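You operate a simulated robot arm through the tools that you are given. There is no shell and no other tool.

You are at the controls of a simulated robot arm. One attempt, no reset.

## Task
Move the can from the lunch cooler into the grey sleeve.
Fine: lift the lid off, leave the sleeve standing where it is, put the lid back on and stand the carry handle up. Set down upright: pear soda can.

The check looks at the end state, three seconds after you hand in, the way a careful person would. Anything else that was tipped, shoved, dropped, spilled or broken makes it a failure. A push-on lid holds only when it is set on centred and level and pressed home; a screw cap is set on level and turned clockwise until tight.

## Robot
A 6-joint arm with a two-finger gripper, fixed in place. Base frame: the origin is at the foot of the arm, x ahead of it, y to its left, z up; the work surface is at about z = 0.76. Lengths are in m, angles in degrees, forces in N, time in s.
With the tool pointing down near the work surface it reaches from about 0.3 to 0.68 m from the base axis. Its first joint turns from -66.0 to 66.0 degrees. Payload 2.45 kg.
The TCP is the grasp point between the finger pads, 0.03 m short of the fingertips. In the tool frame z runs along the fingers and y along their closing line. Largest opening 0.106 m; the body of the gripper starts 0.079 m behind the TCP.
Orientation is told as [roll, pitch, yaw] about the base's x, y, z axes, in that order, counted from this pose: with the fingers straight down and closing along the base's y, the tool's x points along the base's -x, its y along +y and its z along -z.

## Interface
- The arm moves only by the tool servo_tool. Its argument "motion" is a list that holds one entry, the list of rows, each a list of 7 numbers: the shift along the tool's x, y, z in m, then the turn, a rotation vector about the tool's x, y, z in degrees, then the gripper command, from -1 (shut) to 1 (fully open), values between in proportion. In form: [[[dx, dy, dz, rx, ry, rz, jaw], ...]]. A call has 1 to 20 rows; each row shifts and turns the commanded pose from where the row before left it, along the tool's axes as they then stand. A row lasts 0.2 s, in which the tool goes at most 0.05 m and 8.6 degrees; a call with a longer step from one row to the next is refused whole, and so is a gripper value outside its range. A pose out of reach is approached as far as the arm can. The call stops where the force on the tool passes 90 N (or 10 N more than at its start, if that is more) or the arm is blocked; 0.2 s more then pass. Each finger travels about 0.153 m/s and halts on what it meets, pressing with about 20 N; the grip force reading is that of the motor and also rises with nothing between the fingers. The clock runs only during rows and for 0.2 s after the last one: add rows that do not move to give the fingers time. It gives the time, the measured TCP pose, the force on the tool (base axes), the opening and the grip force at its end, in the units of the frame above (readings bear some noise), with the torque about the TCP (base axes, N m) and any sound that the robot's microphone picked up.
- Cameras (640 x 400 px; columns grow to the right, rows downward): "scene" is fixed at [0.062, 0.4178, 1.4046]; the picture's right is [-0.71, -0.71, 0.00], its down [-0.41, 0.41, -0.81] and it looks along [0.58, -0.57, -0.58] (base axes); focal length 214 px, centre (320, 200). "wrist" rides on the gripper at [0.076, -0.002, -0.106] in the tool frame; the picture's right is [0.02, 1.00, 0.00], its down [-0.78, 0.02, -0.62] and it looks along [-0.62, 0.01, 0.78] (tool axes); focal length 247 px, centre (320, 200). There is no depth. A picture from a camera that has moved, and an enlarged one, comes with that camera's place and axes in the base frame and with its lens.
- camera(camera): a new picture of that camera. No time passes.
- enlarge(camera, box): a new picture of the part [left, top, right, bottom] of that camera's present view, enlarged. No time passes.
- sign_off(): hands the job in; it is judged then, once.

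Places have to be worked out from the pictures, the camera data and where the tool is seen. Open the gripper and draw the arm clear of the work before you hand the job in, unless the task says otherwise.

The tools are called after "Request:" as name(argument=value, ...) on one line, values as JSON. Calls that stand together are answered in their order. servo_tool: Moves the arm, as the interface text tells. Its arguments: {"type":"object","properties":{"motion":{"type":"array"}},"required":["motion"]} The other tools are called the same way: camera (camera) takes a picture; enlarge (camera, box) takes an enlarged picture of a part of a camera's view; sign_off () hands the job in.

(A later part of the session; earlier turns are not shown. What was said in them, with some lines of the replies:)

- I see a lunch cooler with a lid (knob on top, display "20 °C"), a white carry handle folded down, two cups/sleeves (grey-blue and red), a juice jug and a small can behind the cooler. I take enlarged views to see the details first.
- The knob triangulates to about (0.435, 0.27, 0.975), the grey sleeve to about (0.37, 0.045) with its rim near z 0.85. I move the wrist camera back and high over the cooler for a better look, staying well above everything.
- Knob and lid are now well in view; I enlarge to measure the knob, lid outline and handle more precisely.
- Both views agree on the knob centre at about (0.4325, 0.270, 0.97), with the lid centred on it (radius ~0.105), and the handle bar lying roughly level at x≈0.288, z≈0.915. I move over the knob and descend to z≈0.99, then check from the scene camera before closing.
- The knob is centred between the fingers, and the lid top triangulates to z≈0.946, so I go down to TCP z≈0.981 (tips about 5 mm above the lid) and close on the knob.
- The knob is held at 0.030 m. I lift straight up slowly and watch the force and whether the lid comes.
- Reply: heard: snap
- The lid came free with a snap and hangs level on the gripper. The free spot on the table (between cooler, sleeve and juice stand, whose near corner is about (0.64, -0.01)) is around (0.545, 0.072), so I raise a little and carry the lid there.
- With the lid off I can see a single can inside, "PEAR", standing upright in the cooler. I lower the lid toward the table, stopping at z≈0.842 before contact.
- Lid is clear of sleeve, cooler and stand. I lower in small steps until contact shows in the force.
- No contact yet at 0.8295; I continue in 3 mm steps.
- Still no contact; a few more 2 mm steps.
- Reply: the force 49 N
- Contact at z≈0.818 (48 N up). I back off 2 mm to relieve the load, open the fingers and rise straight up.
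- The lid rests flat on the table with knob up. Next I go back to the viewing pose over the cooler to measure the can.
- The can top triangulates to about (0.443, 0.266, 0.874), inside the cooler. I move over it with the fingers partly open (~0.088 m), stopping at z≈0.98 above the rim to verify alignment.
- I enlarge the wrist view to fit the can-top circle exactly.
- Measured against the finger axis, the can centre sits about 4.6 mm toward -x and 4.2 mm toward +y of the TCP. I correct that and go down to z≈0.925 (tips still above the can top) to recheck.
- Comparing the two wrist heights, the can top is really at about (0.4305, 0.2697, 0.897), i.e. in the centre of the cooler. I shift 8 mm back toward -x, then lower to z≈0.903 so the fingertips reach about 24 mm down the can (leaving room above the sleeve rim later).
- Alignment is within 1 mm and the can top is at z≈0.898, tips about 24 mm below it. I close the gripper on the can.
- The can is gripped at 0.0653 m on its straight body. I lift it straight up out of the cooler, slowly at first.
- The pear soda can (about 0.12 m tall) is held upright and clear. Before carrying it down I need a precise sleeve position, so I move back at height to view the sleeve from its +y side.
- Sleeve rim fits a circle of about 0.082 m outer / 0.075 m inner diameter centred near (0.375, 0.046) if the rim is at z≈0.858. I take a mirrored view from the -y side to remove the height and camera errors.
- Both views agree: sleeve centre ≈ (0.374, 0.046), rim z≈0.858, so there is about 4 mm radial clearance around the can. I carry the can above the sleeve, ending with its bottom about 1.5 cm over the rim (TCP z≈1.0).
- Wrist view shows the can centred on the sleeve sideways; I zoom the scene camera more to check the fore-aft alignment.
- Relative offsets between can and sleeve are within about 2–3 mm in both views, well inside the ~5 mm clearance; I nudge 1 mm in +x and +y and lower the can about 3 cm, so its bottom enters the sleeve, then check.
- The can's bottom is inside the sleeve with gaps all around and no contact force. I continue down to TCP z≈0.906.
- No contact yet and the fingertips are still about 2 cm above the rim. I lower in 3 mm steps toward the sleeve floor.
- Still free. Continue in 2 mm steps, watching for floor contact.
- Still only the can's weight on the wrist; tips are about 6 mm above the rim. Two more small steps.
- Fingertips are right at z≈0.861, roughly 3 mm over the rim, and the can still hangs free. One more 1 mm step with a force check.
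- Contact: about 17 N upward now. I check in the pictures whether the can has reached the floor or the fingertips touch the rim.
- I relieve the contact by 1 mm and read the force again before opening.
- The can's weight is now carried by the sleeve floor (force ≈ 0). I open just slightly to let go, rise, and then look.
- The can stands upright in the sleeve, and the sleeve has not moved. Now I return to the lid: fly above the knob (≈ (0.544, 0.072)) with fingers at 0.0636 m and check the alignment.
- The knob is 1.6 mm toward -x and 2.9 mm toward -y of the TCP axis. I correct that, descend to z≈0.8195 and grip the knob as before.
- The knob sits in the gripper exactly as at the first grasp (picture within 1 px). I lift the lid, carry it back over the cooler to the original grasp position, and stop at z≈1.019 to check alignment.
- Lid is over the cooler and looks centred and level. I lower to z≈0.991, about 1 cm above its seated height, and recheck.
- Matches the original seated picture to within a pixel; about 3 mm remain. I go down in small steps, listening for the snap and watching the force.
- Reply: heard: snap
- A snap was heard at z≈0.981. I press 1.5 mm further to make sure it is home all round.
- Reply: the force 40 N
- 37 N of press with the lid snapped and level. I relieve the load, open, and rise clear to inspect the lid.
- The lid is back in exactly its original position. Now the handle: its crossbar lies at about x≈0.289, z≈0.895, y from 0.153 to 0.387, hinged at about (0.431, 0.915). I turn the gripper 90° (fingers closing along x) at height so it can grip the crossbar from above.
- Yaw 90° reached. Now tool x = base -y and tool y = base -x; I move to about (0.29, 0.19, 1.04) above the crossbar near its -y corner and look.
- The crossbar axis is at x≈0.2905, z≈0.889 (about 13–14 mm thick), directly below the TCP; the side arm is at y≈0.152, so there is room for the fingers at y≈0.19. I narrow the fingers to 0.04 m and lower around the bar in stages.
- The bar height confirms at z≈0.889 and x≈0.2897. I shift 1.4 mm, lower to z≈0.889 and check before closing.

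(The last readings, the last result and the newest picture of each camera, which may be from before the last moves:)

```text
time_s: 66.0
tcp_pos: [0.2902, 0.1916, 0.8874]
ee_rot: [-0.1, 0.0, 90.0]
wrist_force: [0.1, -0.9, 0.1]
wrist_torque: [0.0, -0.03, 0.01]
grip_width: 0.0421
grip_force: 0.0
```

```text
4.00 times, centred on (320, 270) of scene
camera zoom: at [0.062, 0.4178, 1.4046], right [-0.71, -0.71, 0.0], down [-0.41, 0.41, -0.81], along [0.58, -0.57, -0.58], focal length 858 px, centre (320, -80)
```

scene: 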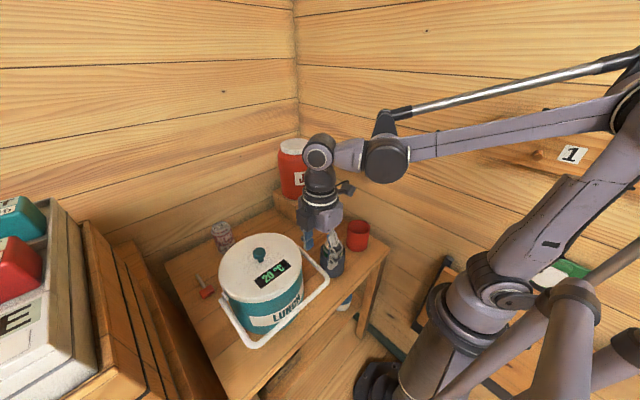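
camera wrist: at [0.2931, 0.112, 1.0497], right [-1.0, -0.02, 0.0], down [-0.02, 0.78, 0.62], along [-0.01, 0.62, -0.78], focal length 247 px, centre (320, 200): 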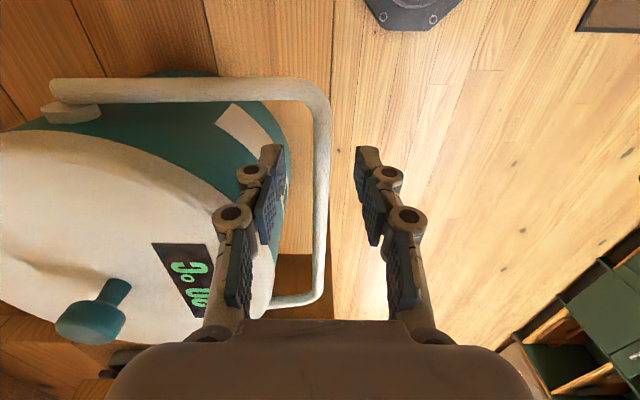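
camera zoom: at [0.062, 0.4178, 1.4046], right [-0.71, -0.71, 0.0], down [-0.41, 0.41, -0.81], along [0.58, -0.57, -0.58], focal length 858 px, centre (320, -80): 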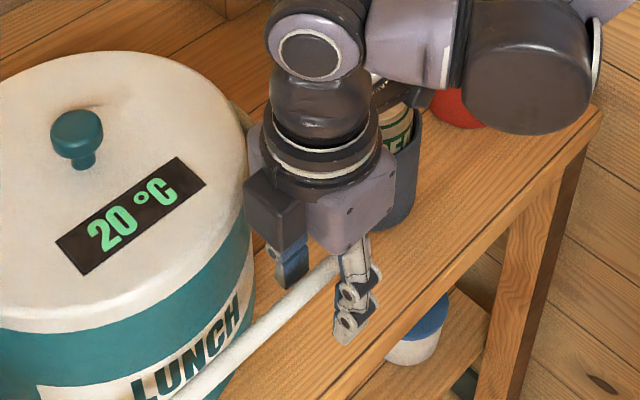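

The bar is centred between the fingers. I close gently on it.

Request:
servo_tool(motion=[[[0, 0, 0, 0, 0, 0, -0.5], [0, 0, 0, 0, 0, 0, -0.7], [0, 0, 0, 0, 0, 0, -0.78], [0, 0, 0, 0, 0, 0, -0.78]]])

Request:
enlarge(camera="wrist", box=[220, 60, 420, 260])

```text
time_s: 67.0
tcp_pos: [0.2897, 0.1918, 0.8876]
ee_rot: [0.0, 0.0, 90.0]
wrist_force: [-0.5, -0.3, 0.2]
wrist_torque: [0.01, -0.02, 0.0]
grip_width: 0.012
grip_force: 0.5
```

```text
2.00 times, centred on (320, 160) of wrist
camera zoom: at [0.2923, 0.114, 0.9941], right [-1.0, -0.02, 0.0], down [-0.02, 0.78, 0.62], along [-0.01, 0.62, -0.78], focal length 494 px, centre (320, 280)
```

zoom: 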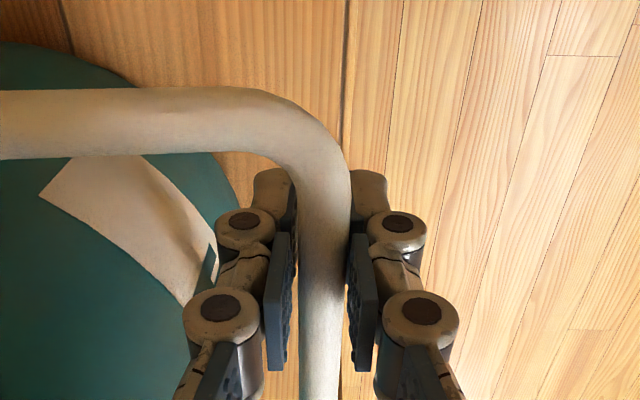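

Width 0.012 with almost no force; I tighten a bit to see where the bar stops the fingers.

Request:
servo_tool(motion=[[[0, 0, 0, 0, 0, 0, -0.85], [0, 0, 0, 0, 0, 0, -0.85], [0, 0, 0, 0, 0, 0, -0.85]]])

```text
time_s: 67.8
tcp_pos: [0.29, 0.1915, 0.8873]
ee_rot: [0.0, 0.0, 90.0]
wrist_force: [-5.0, -1.9, -0.5]
wrist_torque: [-0.03, -0.07, 0.11]
grip_width: 0.0104
grip_force: 20.2
```

The bar is held firmly (0.0104 m). I raise it along the expected arc about the hinge (pivot ≈ (0.43, 0.913), radius ≈ 0.14), first a small 10° portion, and check forces.

Request:
servo_tool(motion=[[[0, 0.0008, -0.005, 0, 0, 0, -0.85], [0, 0.0007, -0.006, 0, 0, 0, -0.85], [0, 0.0004, -0.006, 0, 0, 0, -0.85], [0, 0.0002, -0.007, 0, 0, 0, -0.85], [0, 0, 0, 0, 0, 0, -0.85]]])

Request:
enlarge(camera="scene", box=[210, 200, 370, 350])

Request:
camera(camera="wrist")

```text
time_s: 69.0
tcp_pos: [0.2869, 0.1913, 0.9111]
ee_rot: [0.0, 0.0, 90.1]
wrist_force: [5.0, 1.8, -0.1]
wrist_torque: [0.05, 0.07, -0.22]
grip_width: 0.0106
grip_force: 19.4
```

```text
2.67 times, centred on (290, 275) of scene
camera zoom: at [0.0621, 0.4178, 1.4046], right [-0.71, -0.71, 0.0], down [-0.41, 0.41, -0.81], along [0.58, -0.57, -0.58], focal length 572 px, centre (400, 0)
```

zoom: 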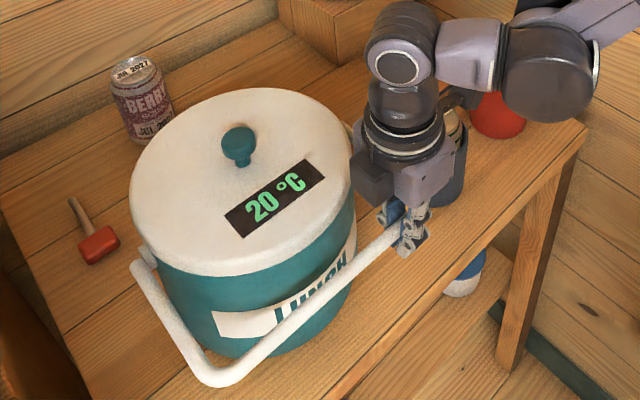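

```text
taken
camera wrist: at [0.2885, 0.1147, 1.0183], right [-1.0, -0.02, 0.0], down [-0.02, 0.78, 0.62], along [-0.01, 0.62, -0.78], focal length 247 px, centre (320, 200)
```

wrist: 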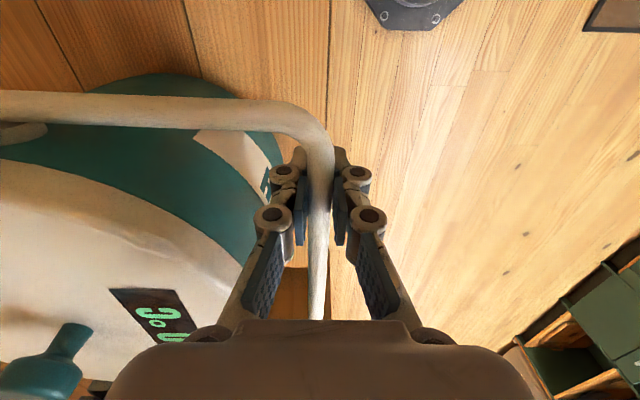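

Handle follows with only ~5 N side force. I continue the arc to about 20°.

Request:
servo_tool(motion=[[[0, -0.0007, -0.0062, 0, 0, 0, -0.85], [0, -0.0005, -0.0062, 0, 0, 0, -0.85], [0, -0.0007, -0.0062, 0, 0, 0, -0.85], [0, -0.0009, -0.0061, 0, 0, 0, -0.85], [0, -0.0012, -0.006, 0, 0, 0, -0.85], [0, -0.0015, -0.006, 0, 0, 0, -0.85], [0, -0.0017, -0.0059, 0, 0, 0, -0.85], [0, -0.002, -0.0059, 0, 0, 0, -0.85], [0, 0, 0, 0, 0, 0, -0.85]]])

Request:
enlarge(camera="scene", box=[210, 200, 370, 350])

```text
time_s: 71.0
tcp_pos: [0.2945, 0.1922, 0.9594]
ee_rot: [0.0, 0.1, 90.0]
wrist_force: [2.3, -3.4, -0.2]
wrist_torque: [-0.2, 0.01, -0.28]
grip_width: 0.0112
grip_force: 19.7
```

```text
2.67 times, centred on (290, 275) of scene
camera zoom: at [0.062, 0.4177, 1.4046], right [-0.71, -0.71, 0.0], down [-0.41, 0.41, -0.81], along [0.58, -0.57, -0.58], focal length 572 px, centre (400, 0)
```

zoom: 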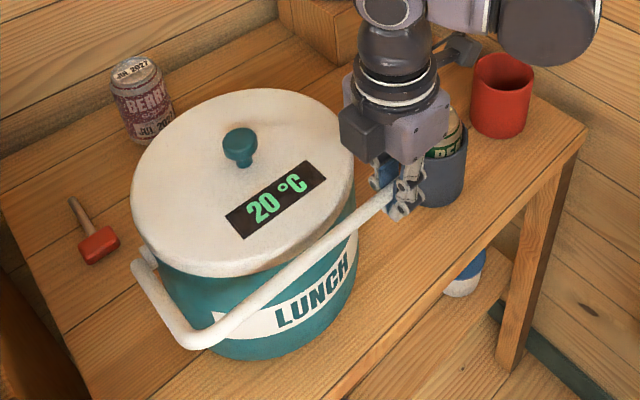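

Forces stay low and the cooler has not moved noticeably. I continue the arc to about 40°.

Request:
servo_tool(motion=[[[0, -0.0022, -0.0058, 0, 0, 0, -0.85], [0, -0.0026, -0.0056, 0, 0, 0, -0.85], [0, -0.0027, -0.0056, 0, 0, 0, -0.85], [0, -0.003, -0.0054, 0, 0, 0, -0.85], [0, -0.0032, -0.0053, 0, 0, 0, -0.85], [0, -0.0034, -0.0051, 0, 0, 0, -0.85], [0, -0.0036, -0.005, 0, 0, 0, -0.85], [0, -0.0039, -0.0048, 0, 0, 0, -0.85], [0, 0, 0, 0, 0, 0, -0.85]]])

Request:
enlarge(camera="scene", box=[210, 200, 370, 350])

Request:
camera(camera="wrist")

```text
time_s: 73.0
tcp_pos: [0.3191, 0.1914, 1.0028]
ee_rot: [-0.1, 0.0, 90.0]
wrist_force: [-3.1, -1.7, 3.3]
wrist_torque: [0.21, -0.03, -0.17]
grip_width: 0.0109
grip_force: 20.1
```

```text
2.67 times, centred on (290, 275) of scene
camera zoom: at [0.0619, 0.4177, 1.4046], right [-0.71, -0.71, 0.0], down [-0.41, 0.41, -0.81], along [0.58, -0.57, -0.58], focal length 572 px, centre (400, 0)
```

zoom: 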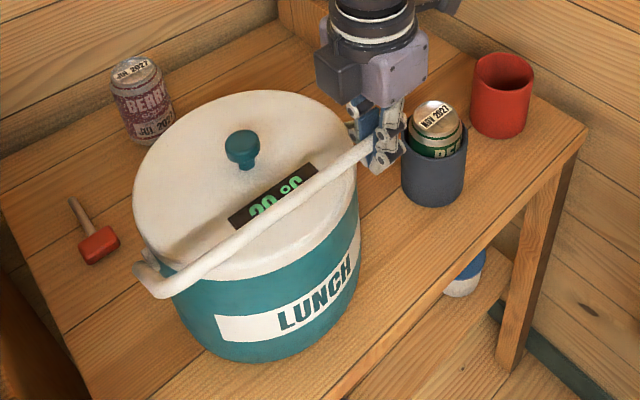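

```text
taken
camera wrist: at [0.3217, 0.1145, 1.1095], right [-1.0, -0.02, 0.0], down [-0.02, 0.78, 0.62], along [-0.01, 0.62, -0.78], focal length 247 px, centre (320, 200)
```

wrist: 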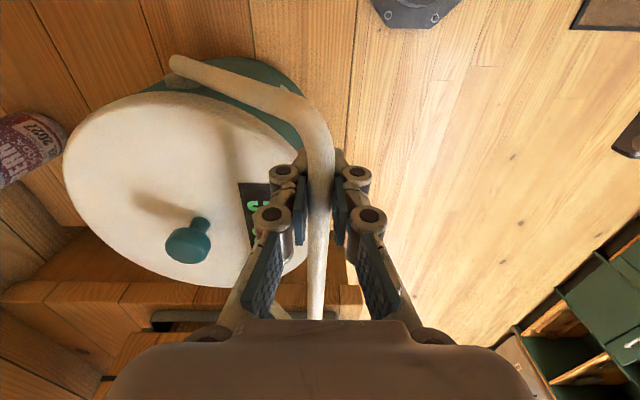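

The cooler seems to have been drawn about 2–3 mm, so I stop clamping: I open slightly so that the bar is only caged between the fingers, and see whether the handle stays by itself.

Request:
servo_tool(motion=[[[0, 0, 0, 0, 0, 0, -0.75], [0, 0, 0, 0, 0, 0, -0.65], [0, 0, 0, 0, 0, 0, -0.62], [0, 0, 0, 0, 0, 0, -0.62]]])

Request:
enlarge(camera="scene", box=[210, 200, 370, 350])

Request:
enlarge(camera="wrist", box=[220, 60, 420, 260])

```text
time_s: 74.0
tcp_pos: [0.3204, 0.191, 1.0029]
ee_rot: [0.0, -0.1, 90.1]
wrist_force: [-0.7, 0.2, -0.3]
wrist_torque: [-0.03, 0.01, -0.02]
grip_width: 0.0202
grip_force: 0.1
```

```text
2.67 times, centred on (290, 275) of scene
camera zoom: at [0.062, 0.4178, 1.4046], right [-0.71, -0.71, 0.0], down [-0.41, 0.41, -0.81], along [0.58, -0.57, -0.58], focal length 572 px, centre (400, 0)
```

zoom: 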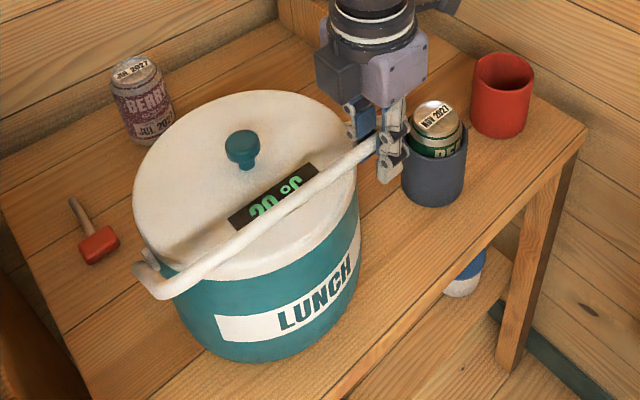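

```text
2.00 times, centred on (320, 160) of wrist
camera zoom: at [0.3219, 0.1146, 1.1093], right [-1.0, -0.02, 0.0], down [-0.02, 0.78, 0.62], along [-0.01, 0.62, -0.78], focal length 494 px, centre (320, 280)
```

zoom: 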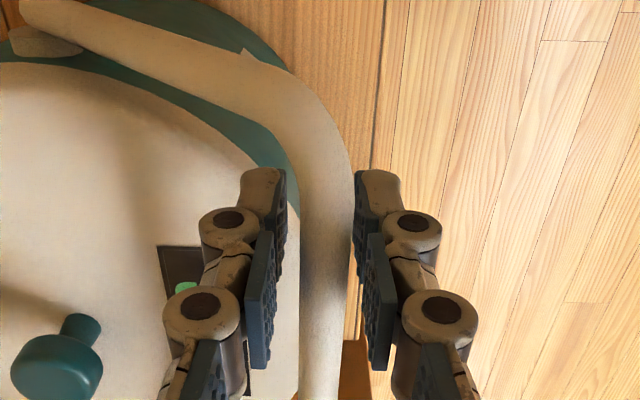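

The handle stays where it is by hinge friction, with no load on the tool. I now push it onward with the caged fingers along the arc to about 65°.

Request:
servo_tool(motion=[[[0, -0.0041, -0.0046, 0, 0, 0, -0.62], [0, -0.0042, -0.0045, 0, 0, 0, -0.62], [0, -0.0045, -0.0042, 0, 0, 0, -0.62], [0, -0.0046, -0.0041, 0, 0, 0, -0.62], [0, -0.0049, -0.0039, 0, 0, 0, -0.62], [0, -0.0049, -0.0036, 0, 0, 0, -0.62], [0, -0.0052, -0.0034, 0, 0, 0, -0.62], [0, -0.0053, -0.0032, 0, 0, 0, -0.62], [0, -0.0054, -0.003, 0, 0, 0, -0.62], [0, -0.0055, -0.0027, 0, 0, 0, -0.62], [0, 0, 0, 0, 0, 0, -0.62]]])

Request:
enlarge(camera="scene", box=[210, 200, 370, 350])

Request:
enlarge(camera="wrist", box=[220, 60, 420, 260])

```text
time_s: 76.4
tcp_pos: [0.3673, 0.1905, 1.0389]
ee_rot: [0.0, 0.0, 90.0]
wrist_force: [0.1, -0.2, -0.3]
wrist_torque: [-0.02, -0.01, 0.0]
grip_width: 0.0205
grip_force: 0.0
```

```text
2.67 times, centred on (290, 275) of scene
camera zoom: at [0.062, 0.4178, 1.4046], right [-0.71, -0.71, 0.0], down [-0.41, 0.41, -0.81], along [0.58, -0.57, -0.58], focal length 572 px, centre (400, 0)
```

zoom: 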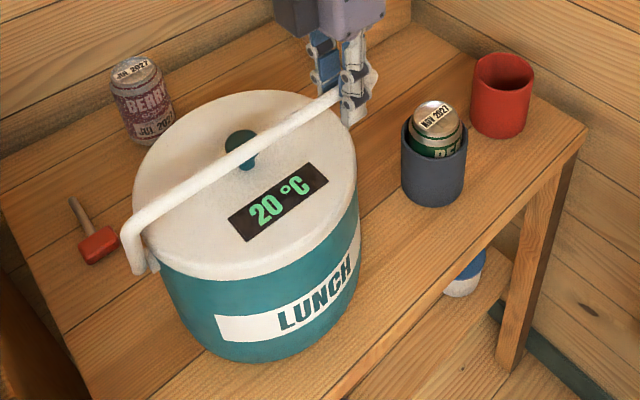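

```text
2.00 times, centred on (320, 160) of wrist
camera zoom: at [0.3689, 0.1143, 1.1462], right [-1.0, -0.02, 0.0], down [-0.02, 0.78, 0.62], along [-0.01, 0.62, -0.78], focal length 494 px, centre (320, 280)
```

zoom: 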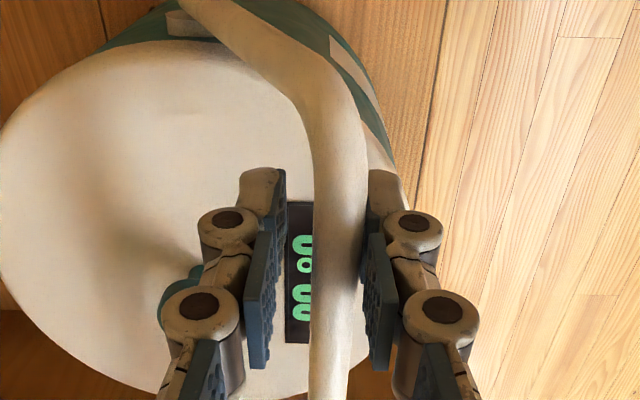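

It follows smoothly with no load on the cooler. I continue to about 85°.

Request:
servo_tool(motion=[[[0, -0.0055, -0.0026, 0, 0, 0, -0.62], [0, -0.0055, -0.0024, 0, 0, 0, -0.62], [0, -0.0055, -0.0022, 0, 0, 0, -0.62], [0, -0.0055, -0.002, 0, 0, 0, -0.62], [0, -0.0055, -0.0017, 0, 0, 0, -0.62], [0, -0.0055, -0.0014, 0, 0, 0, -0.62], [0, -0.0055, -0.0011, 0, 0, 0, -0.62], [0, -0.0055, -0.0008, 0, 0, 0, -0.62], [0, -0.0055, -0.0005, 0, 0, 0, -0.62], [0, -0.0055, -0.0003, 0, 0, 0, -0.62], [0, 0, 0, 0, 0, 0, -0.62]]])

Request:
enlarge(camera="scene", box=[210, 190, 370, 340])

Request:
enlarge(camera="wrist", box=[220, 60, 420, 260])

```text
time_s: 78.8
tcp_pos: [0.4232, 0.1897, 1.0539]
ee_rot: [0.0, 0.0, 90.0]
wrist_force: [-0.5, -0.3, 0.3]
wrist_torque: [-0.01, 0.01, 0.0]
grip_width: 0.0204
grip_force: 0.0
```

```text
2.67 times, centred on (290, 265) of scene
camera zoom: at [0.062, 0.4178, 1.4046], right [-0.71, -0.71, 0.0], down [-0.41, 0.41, -0.81], along [0.58, -0.57, -0.58], focal length 572 px, centre (400, 27)
```

zoom: 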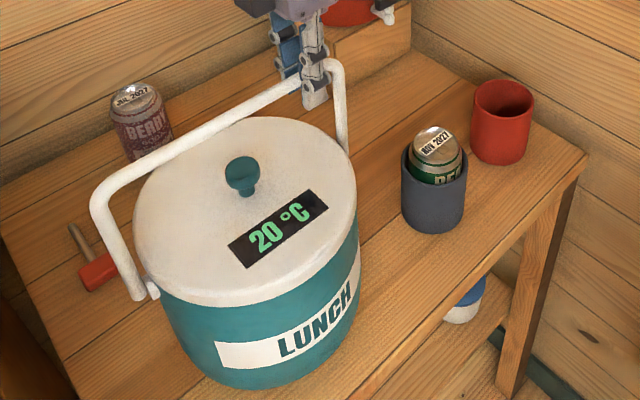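

```text
2.00 times, centred on (320, 160) of wrist
camera zoom: at [0.4248, 0.1136, 1.1612], right [-1.0, -0.02, 0.0], down [-0.02, 0.78, 0.62], along [-0.01, 0.62, -0.78], focal length 494 px, centre (320, 280)
```

zoom: 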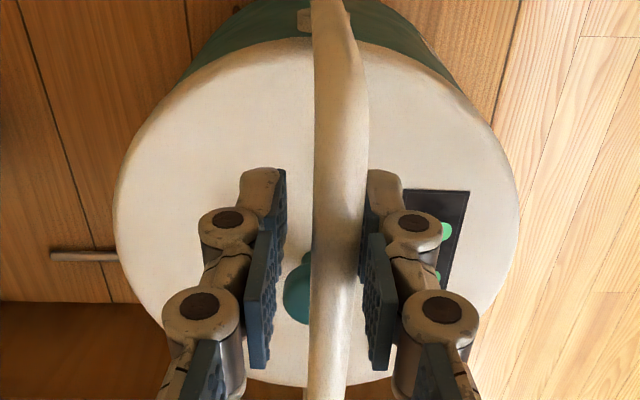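

Almost upright: bar at x≈0.4186. I check the pivot position to find true vertical.

Request:
enlarge(camera="wrist", box=[280, 40, 360, 120])

Request:
enlarge(camera="scene", box=[225, 225, 265, 280])

Request:
enlarge(camera="scene", box=[270, 195, 320, 255])

```text
5.00 times, centred on (320, 80) of wrist
camera zoom: at [0.4248, 0.1136, 1.1612], right [-1.0, -0.02, 0.0], down [-0.02, 0.78, 0.62], along [-0.01, 0.62, -0.78], focal length 1235 px, centre (320, 800)
```

zoom: 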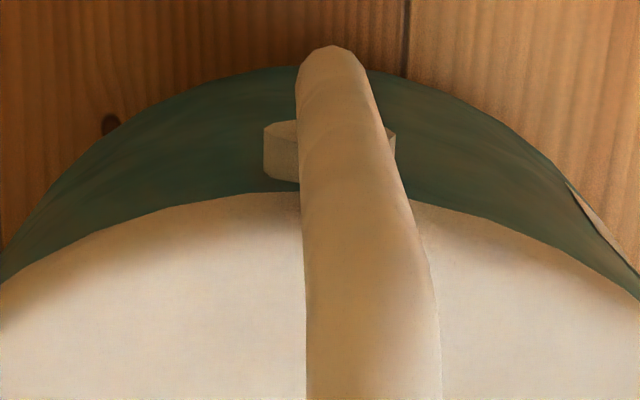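

```text
7.27 times, centred on (245, 252) of scene
camera zoom: at [0.062, 0.4178, 1.4046], right [-0.71, -0.71, 0.0], down [-0.41, 0.41, -0.81], along [0.58, -0.57, -0.58], focal length 1560 px, centre (866, -182)
```

zoom: 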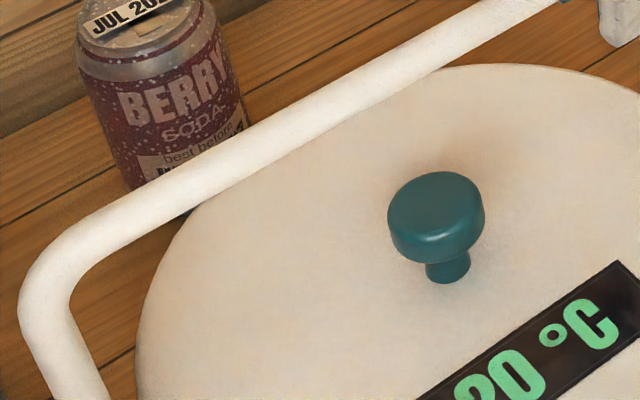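

```text
6.67 times, centred on (295, 225) of scene
camera zoom: at [0.062, 0.4178, 1.4046], right [-0.71, -0.71, 0.0], down [-0.41, 0.41, -0.81], along [0.58, -0.57, -0.58], focal length 1430 px, centre (487, 33)
```

zoom: 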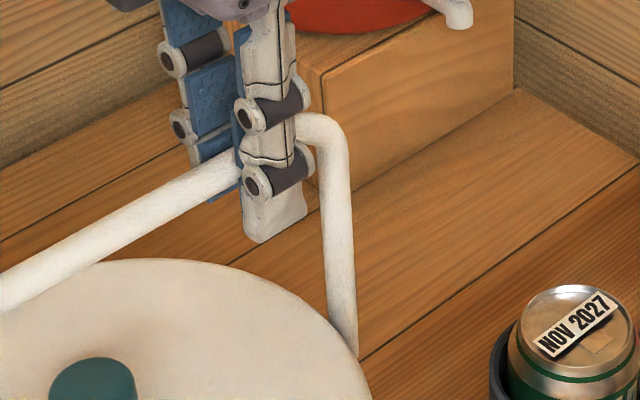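

The hinge pivot now measures x≈0.422 and the handle is about 1.5° short of vertical; I push 3.7 mm further.

Request:
servo_tool(motion=[[[0, -0.0015, 0, 0, 0, 0, -0.62], [0, -0.0012, 0, 0, 0, 0, -0.62], [0, -0.001, 0, 0, 0, 0, -0.62], [0, 0, 0, 0, 0, 0, -0.62], [0, 0, 0, 0, 0, 0, -0.62]]])

Request:
enlarge(camera="scene", box=[270, 195, 320, 255])

Request:
enlarge(camera="wrist", box=[220, 40, 420, 240])

```text
time_s: 80.0
tcp_pos: [0.4261, 0.1922, 1.0544]
ee_rot: [-0.1, 0.0, 90.0]
wrist_force: [-0.2, -0.9, -0.3]
wrist_torque: [0.01, 0.0, 0.03]
grip_width: 0.0206
grip_force: 0.0
```

```text
6.67 times, centred on (295, 225) of scene
camera zoom: at [0.062, 0.4178, 1.4046], right [-0.71, -0.71, 0.0], down [-0.41, 0.41, -0.81], along [0.58, -0.57, -0.58], focal length 1430 px, centre (487, 33)
```

zoom: 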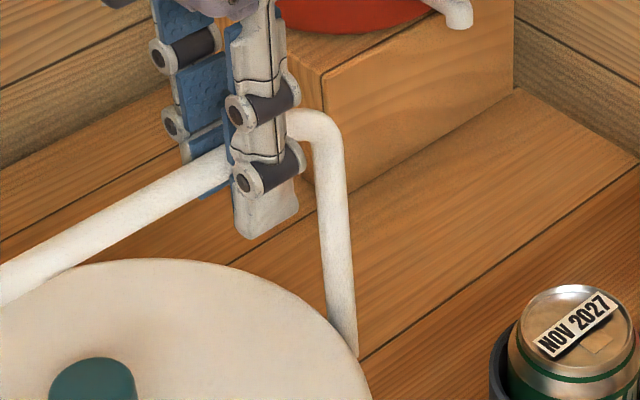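

```text
2.00 times, centred on (320, 140) of wrist
camera zoom: at [0.4285, 0.1149, 1.1614], right [-1.0, -0.02, 0.0], down [-0.02, 0.78, 0.62], along [-0.01, 0.62, -0.78], focal length 494 px, centre (320, 320)
```

zoom: 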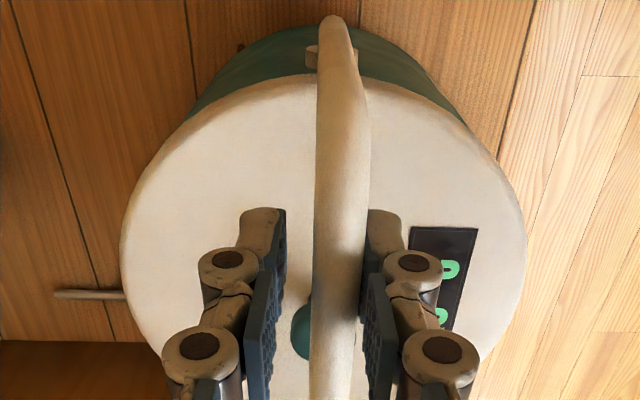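

Handle is vertical within about half a degree. I open the fingers, rise straight up, and check that it stays standing.

Request:
servo_tool(motion=[[[0, -0.001, 0, 0, 0, 0, -0.62], [0, 0, 0, 0, 0, 0, -0.62], [0, 0.003, 0, 0, 0, 0, -0.3], [0, 0.001, 0, 0, 0, 0, 0.1], [0, 0, 0, 0, 0, 0, 0.1], [0, 0, -0.02, 0, 0, 0, 0.1], [0, 0, -0.03, 0, 0, 0, 0.1], [0, 0, -0.04, 0, 0, 0, 0.1], [0, 0, -0.04, 0, 0, 0, 0.1], [0, 0, 0, 0, 0, 0, 0.1]]])

Request:
camera(camera="scene")

Request:
enlarge(camera="scene", box=[190, 210, 350, 360])

Request:
camera(camera="wrist")

```text
time_s: 82.2
tcp_pos: [0.4243, 0.1901, 1.1838]
ee_rot: [0.0, -0.1, 90.0]
wrist_force: [0.4, 0.0, 0.3]
wrist_torque: [0.0, 0.02, 0.02]
grip_width: 0.0582
grip_force: 0.0
```

```text
taken
```

scene: 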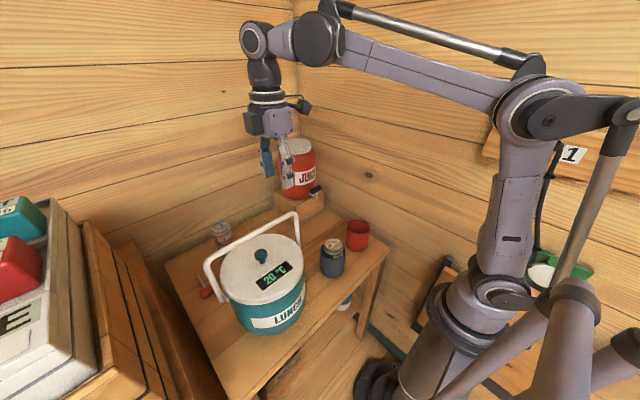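

```text
2.67 times, centred on (270, 285) of scene
camera zoom: at [0.062, 0.4178, 1.4046], right [-0.71, -0.71, 0.0], down [-0.41, 0.41, -0.81], along [0.58, -0.57, -0.58], focal length 572 px, centre (453, -27)
```

zoom: 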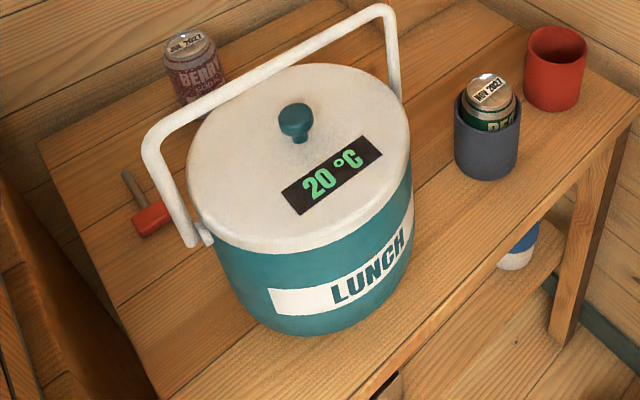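

```text
taken
camera wrist: at [0.4261, 0.113, 1.2911], right [-1.0, -0.02, 0.0], down [-0.02, 0.78, 0.62], along [-0.01, 0.62, -0.78], focal length 247 px, centre (320, 200)
```

wrist: 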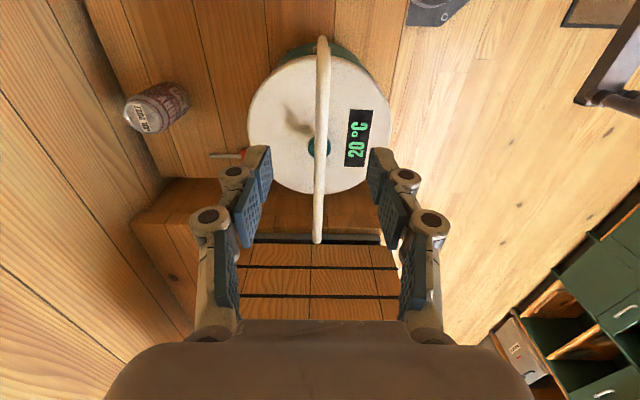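

The handle stands upright on its own, lid is on and the can is in the sleeve. I turn the gripper back to yaw 0 and go to the first viewing pose to compare the cooler's position with the starting picture.

Request:
servo_tool(motion=[[[0, 0, 0, 0, 0, 8.2, 0.5], [0, 0, 0, 0, 0, 8.2, 1], [0, 0, 0, 0, 0, 8.2, 1], [0, 0, 0, 0, 0, 8.2, 1], [0, 0, 0, 0, 0, 8.2, 1], [0, 0, 0, 0, 0, 8.2, 1], [0, 0, 0, 0, 0, 8.2, 1], [0, 0, 0, 0, 0, 8.2, 1], [0, 0, 0, 0, 0, 8.2, 1], [0, 0, 0, 0, 0, 8.1, 1], [0, 0, 0, 0, 0, 8.1, 1], [0.031, 0.0226, 0, 0, 0, 0, 1], [0.031, 0.0226, 0, 0, 0, 0, 1], [0.031, 0.0226, 0, 0, 0, 0, 1], [0, 0, 0.024, 0, 0, 0, 1], [0, 0, 0.024, 0, 0, 0, 1], [0, 0, 0, 0, 0, 0, 1], [0, 0, 0, 0, 0, 0, 1]]])

Request:
camera(camera="wrist")

Request:
enlarge(camera="wrist", box=[220, 20, 440, 270])

Request:
camera(camera="scene")

```text
time_s: 86.0
tcp_pos: [0.3326, 0.2605, 1.1353]
ee_rot: [0.0, 0.0, 0.0]
wrist_force: [-0.2, 0.1, -0.4]
wrist_torque: [0.02, -0.01, 0.0]
grip_width: 0.106
grip_force: 0.1
```

```text
taken
camera wrist: at [0.2559, 0.2593, 1.2425], right [-0.02, 1.0, 0.0], down [0.78, 0.02, 0.62], along [0.62, 0.01, -0.78], focal length 247 px, centre (320, 200)
```

wrist: 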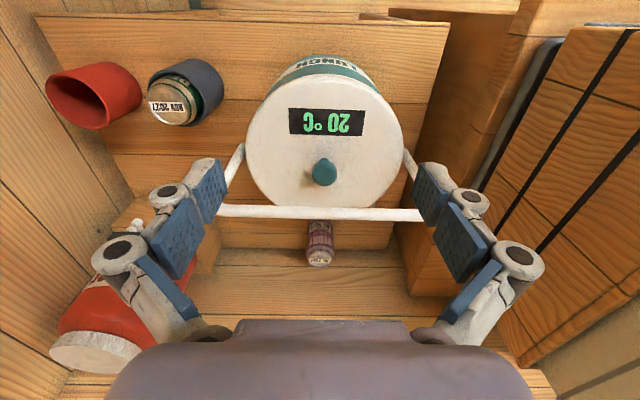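

```text
1.60 times, centred on (330, 145) of wrist
camera zoom: at [0.2559, 0.2593, 1.2425], right [-0.02, 1.0, 0.0], down [0.78, 0.02, 0.62], along [0.62, 0.01, -0.78], focal length 395 px, centre (304, 288)
```

zoom: 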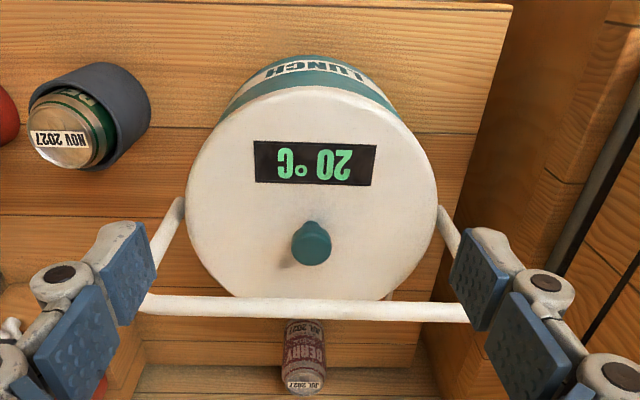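

```text
taken
```

scene: 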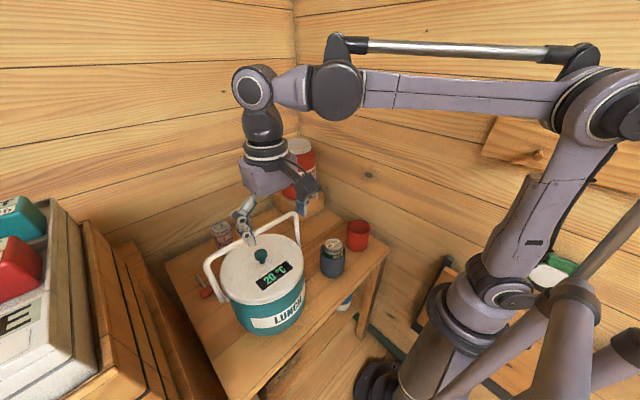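

Everything reads well: the sleeve has not moved, and the cooler sits within roughly 6 mm of where it started with lid and upright handle. I zoom once more on lid seam and can, then withdraw the arm upward to its starting area.

Request:
servo_tool(motion=[[[0, 0, -0.035, 0, 0, 0, 1], [0, 0, -0.035, 0, 0, 0, 1], [0, 0, -0.03, 0, 0, 0, 1], [-0.0086, -0.04, 0, 0, 0, 0, 1], [-0.0086, -0.04, 0, 0, 0, 0, 1], [-0.0086, -0.04, 0, 0, 0, 0, 1], [-0.0086, -0.04, 0, 0, 0, 0, 1], [-0.0086, -0.04, 0, 0, 0, 0, 1], [-0.0086, -0.04, 0, 0, 0, 0, 1], [0, 0, 0, 0, 0, 0, 1], [0, 0, 0, 0, 0, 0, 1]]])

Request:
enlarge(camera="scene", box=[195, 205, 315, 345])

Request:
enlarge(camera="scene", box=[310, 215, 380, 285])

Request:
camera(camera="wrist")

Request:
camera(camera="scene")

```text
time_s: 88.4
tcp_pos: [0.3844, 0.0179, 1.2374]
ee_rot: [0.0, 0.0, 0.0]
wrist_force: [-0.7, -0.2, 0.5]
wrist_torque: [0.02, -0.03, -0.01]
grip_width: 0.106
grip_force: 0.0
```

```text
2.86 times, centred on (255, 275) of scene
camera zoom: at [0.062, 0.4178, 1.4046], right [-0.71, -0.71, 0.0], down [-0.41, 0.41, -0.81], along [0.58, -0.57, -0.58], focal length 613 px, centre (506, -14)
```

zoom: 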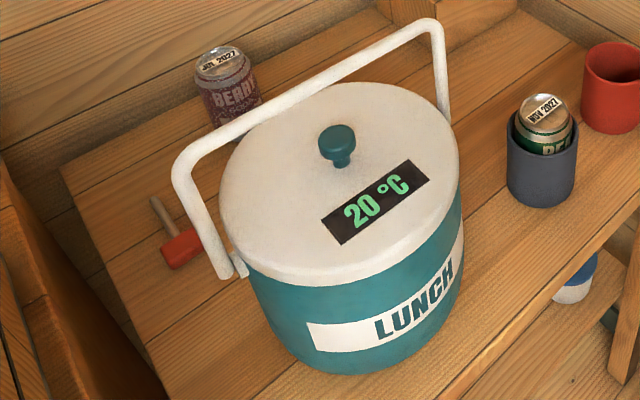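

```text
5.71 times, centred on (345, 250) of scene
camera zoom: at [0.062, 0.4178, 1.4046], right [-0.71, -0.71, 0.0], down [-0.41, 0.41, -0.81], along [0.58, -0.57, -0.58], focal length 1226 px, centre (177, -86)
```

zoom: 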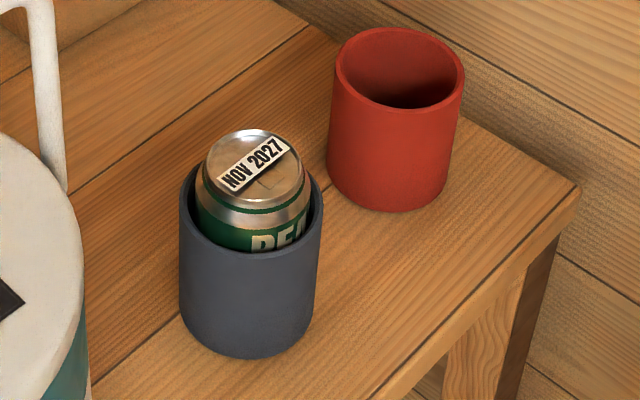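

```text
taken
camera wrist: at [0.3068, 0.0154, 1.3441], right [-0.02, 1.0, 0.0], down [0.78, 0.02, 0.62], along [0.62, 0.01, -0.78], focal length 247 px, centre (320, 200)
```

wrist: 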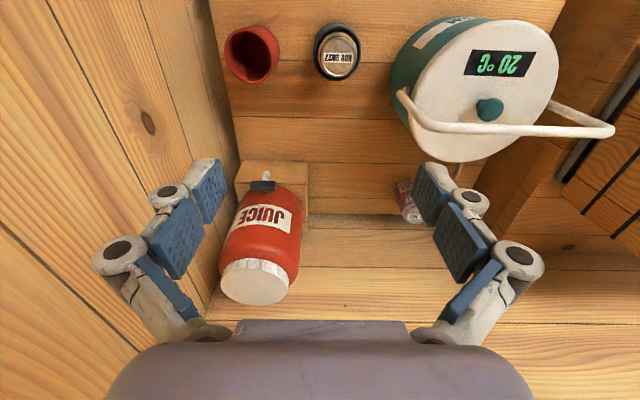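

```text
taken
```

scene: 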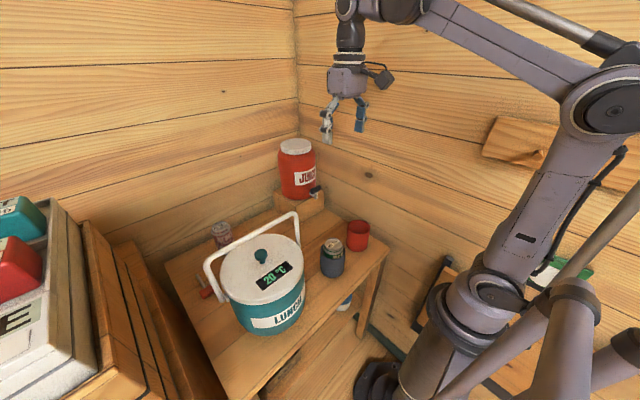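

The end state looks right: the pear soda can stands upright in the unmoved grey sleeve, the lid is snapped on level, the handle stands vertical by itself, and the gripper is open and clear of the work. I hand the job in.

Request:
sign_off()

```text
The job is handed in.
```

I moved the pear soda can from the cooler into the grey sleeve, and it stands upright there. I've handed the job in, but I haven't seen the result of the check.

- **Sleeve:** it stands where it was; the pictures show no movement.
- **Lid:** it is back on the cooler and level. I heard it snap on and pressed it home with about 37 N.
- **Handle:** it stands upright without support.
- **Cooler:** it shifted about 6 mm toward the arm while I was raising the handle. I left it there rather than risk pushing it back. If the check is strict about the cooler's position, this could count against the job.
- **Arm:** the gripper is open and back near its starting position, clear of the table.

Nothing else on the table looks moved, tipped or spilled.
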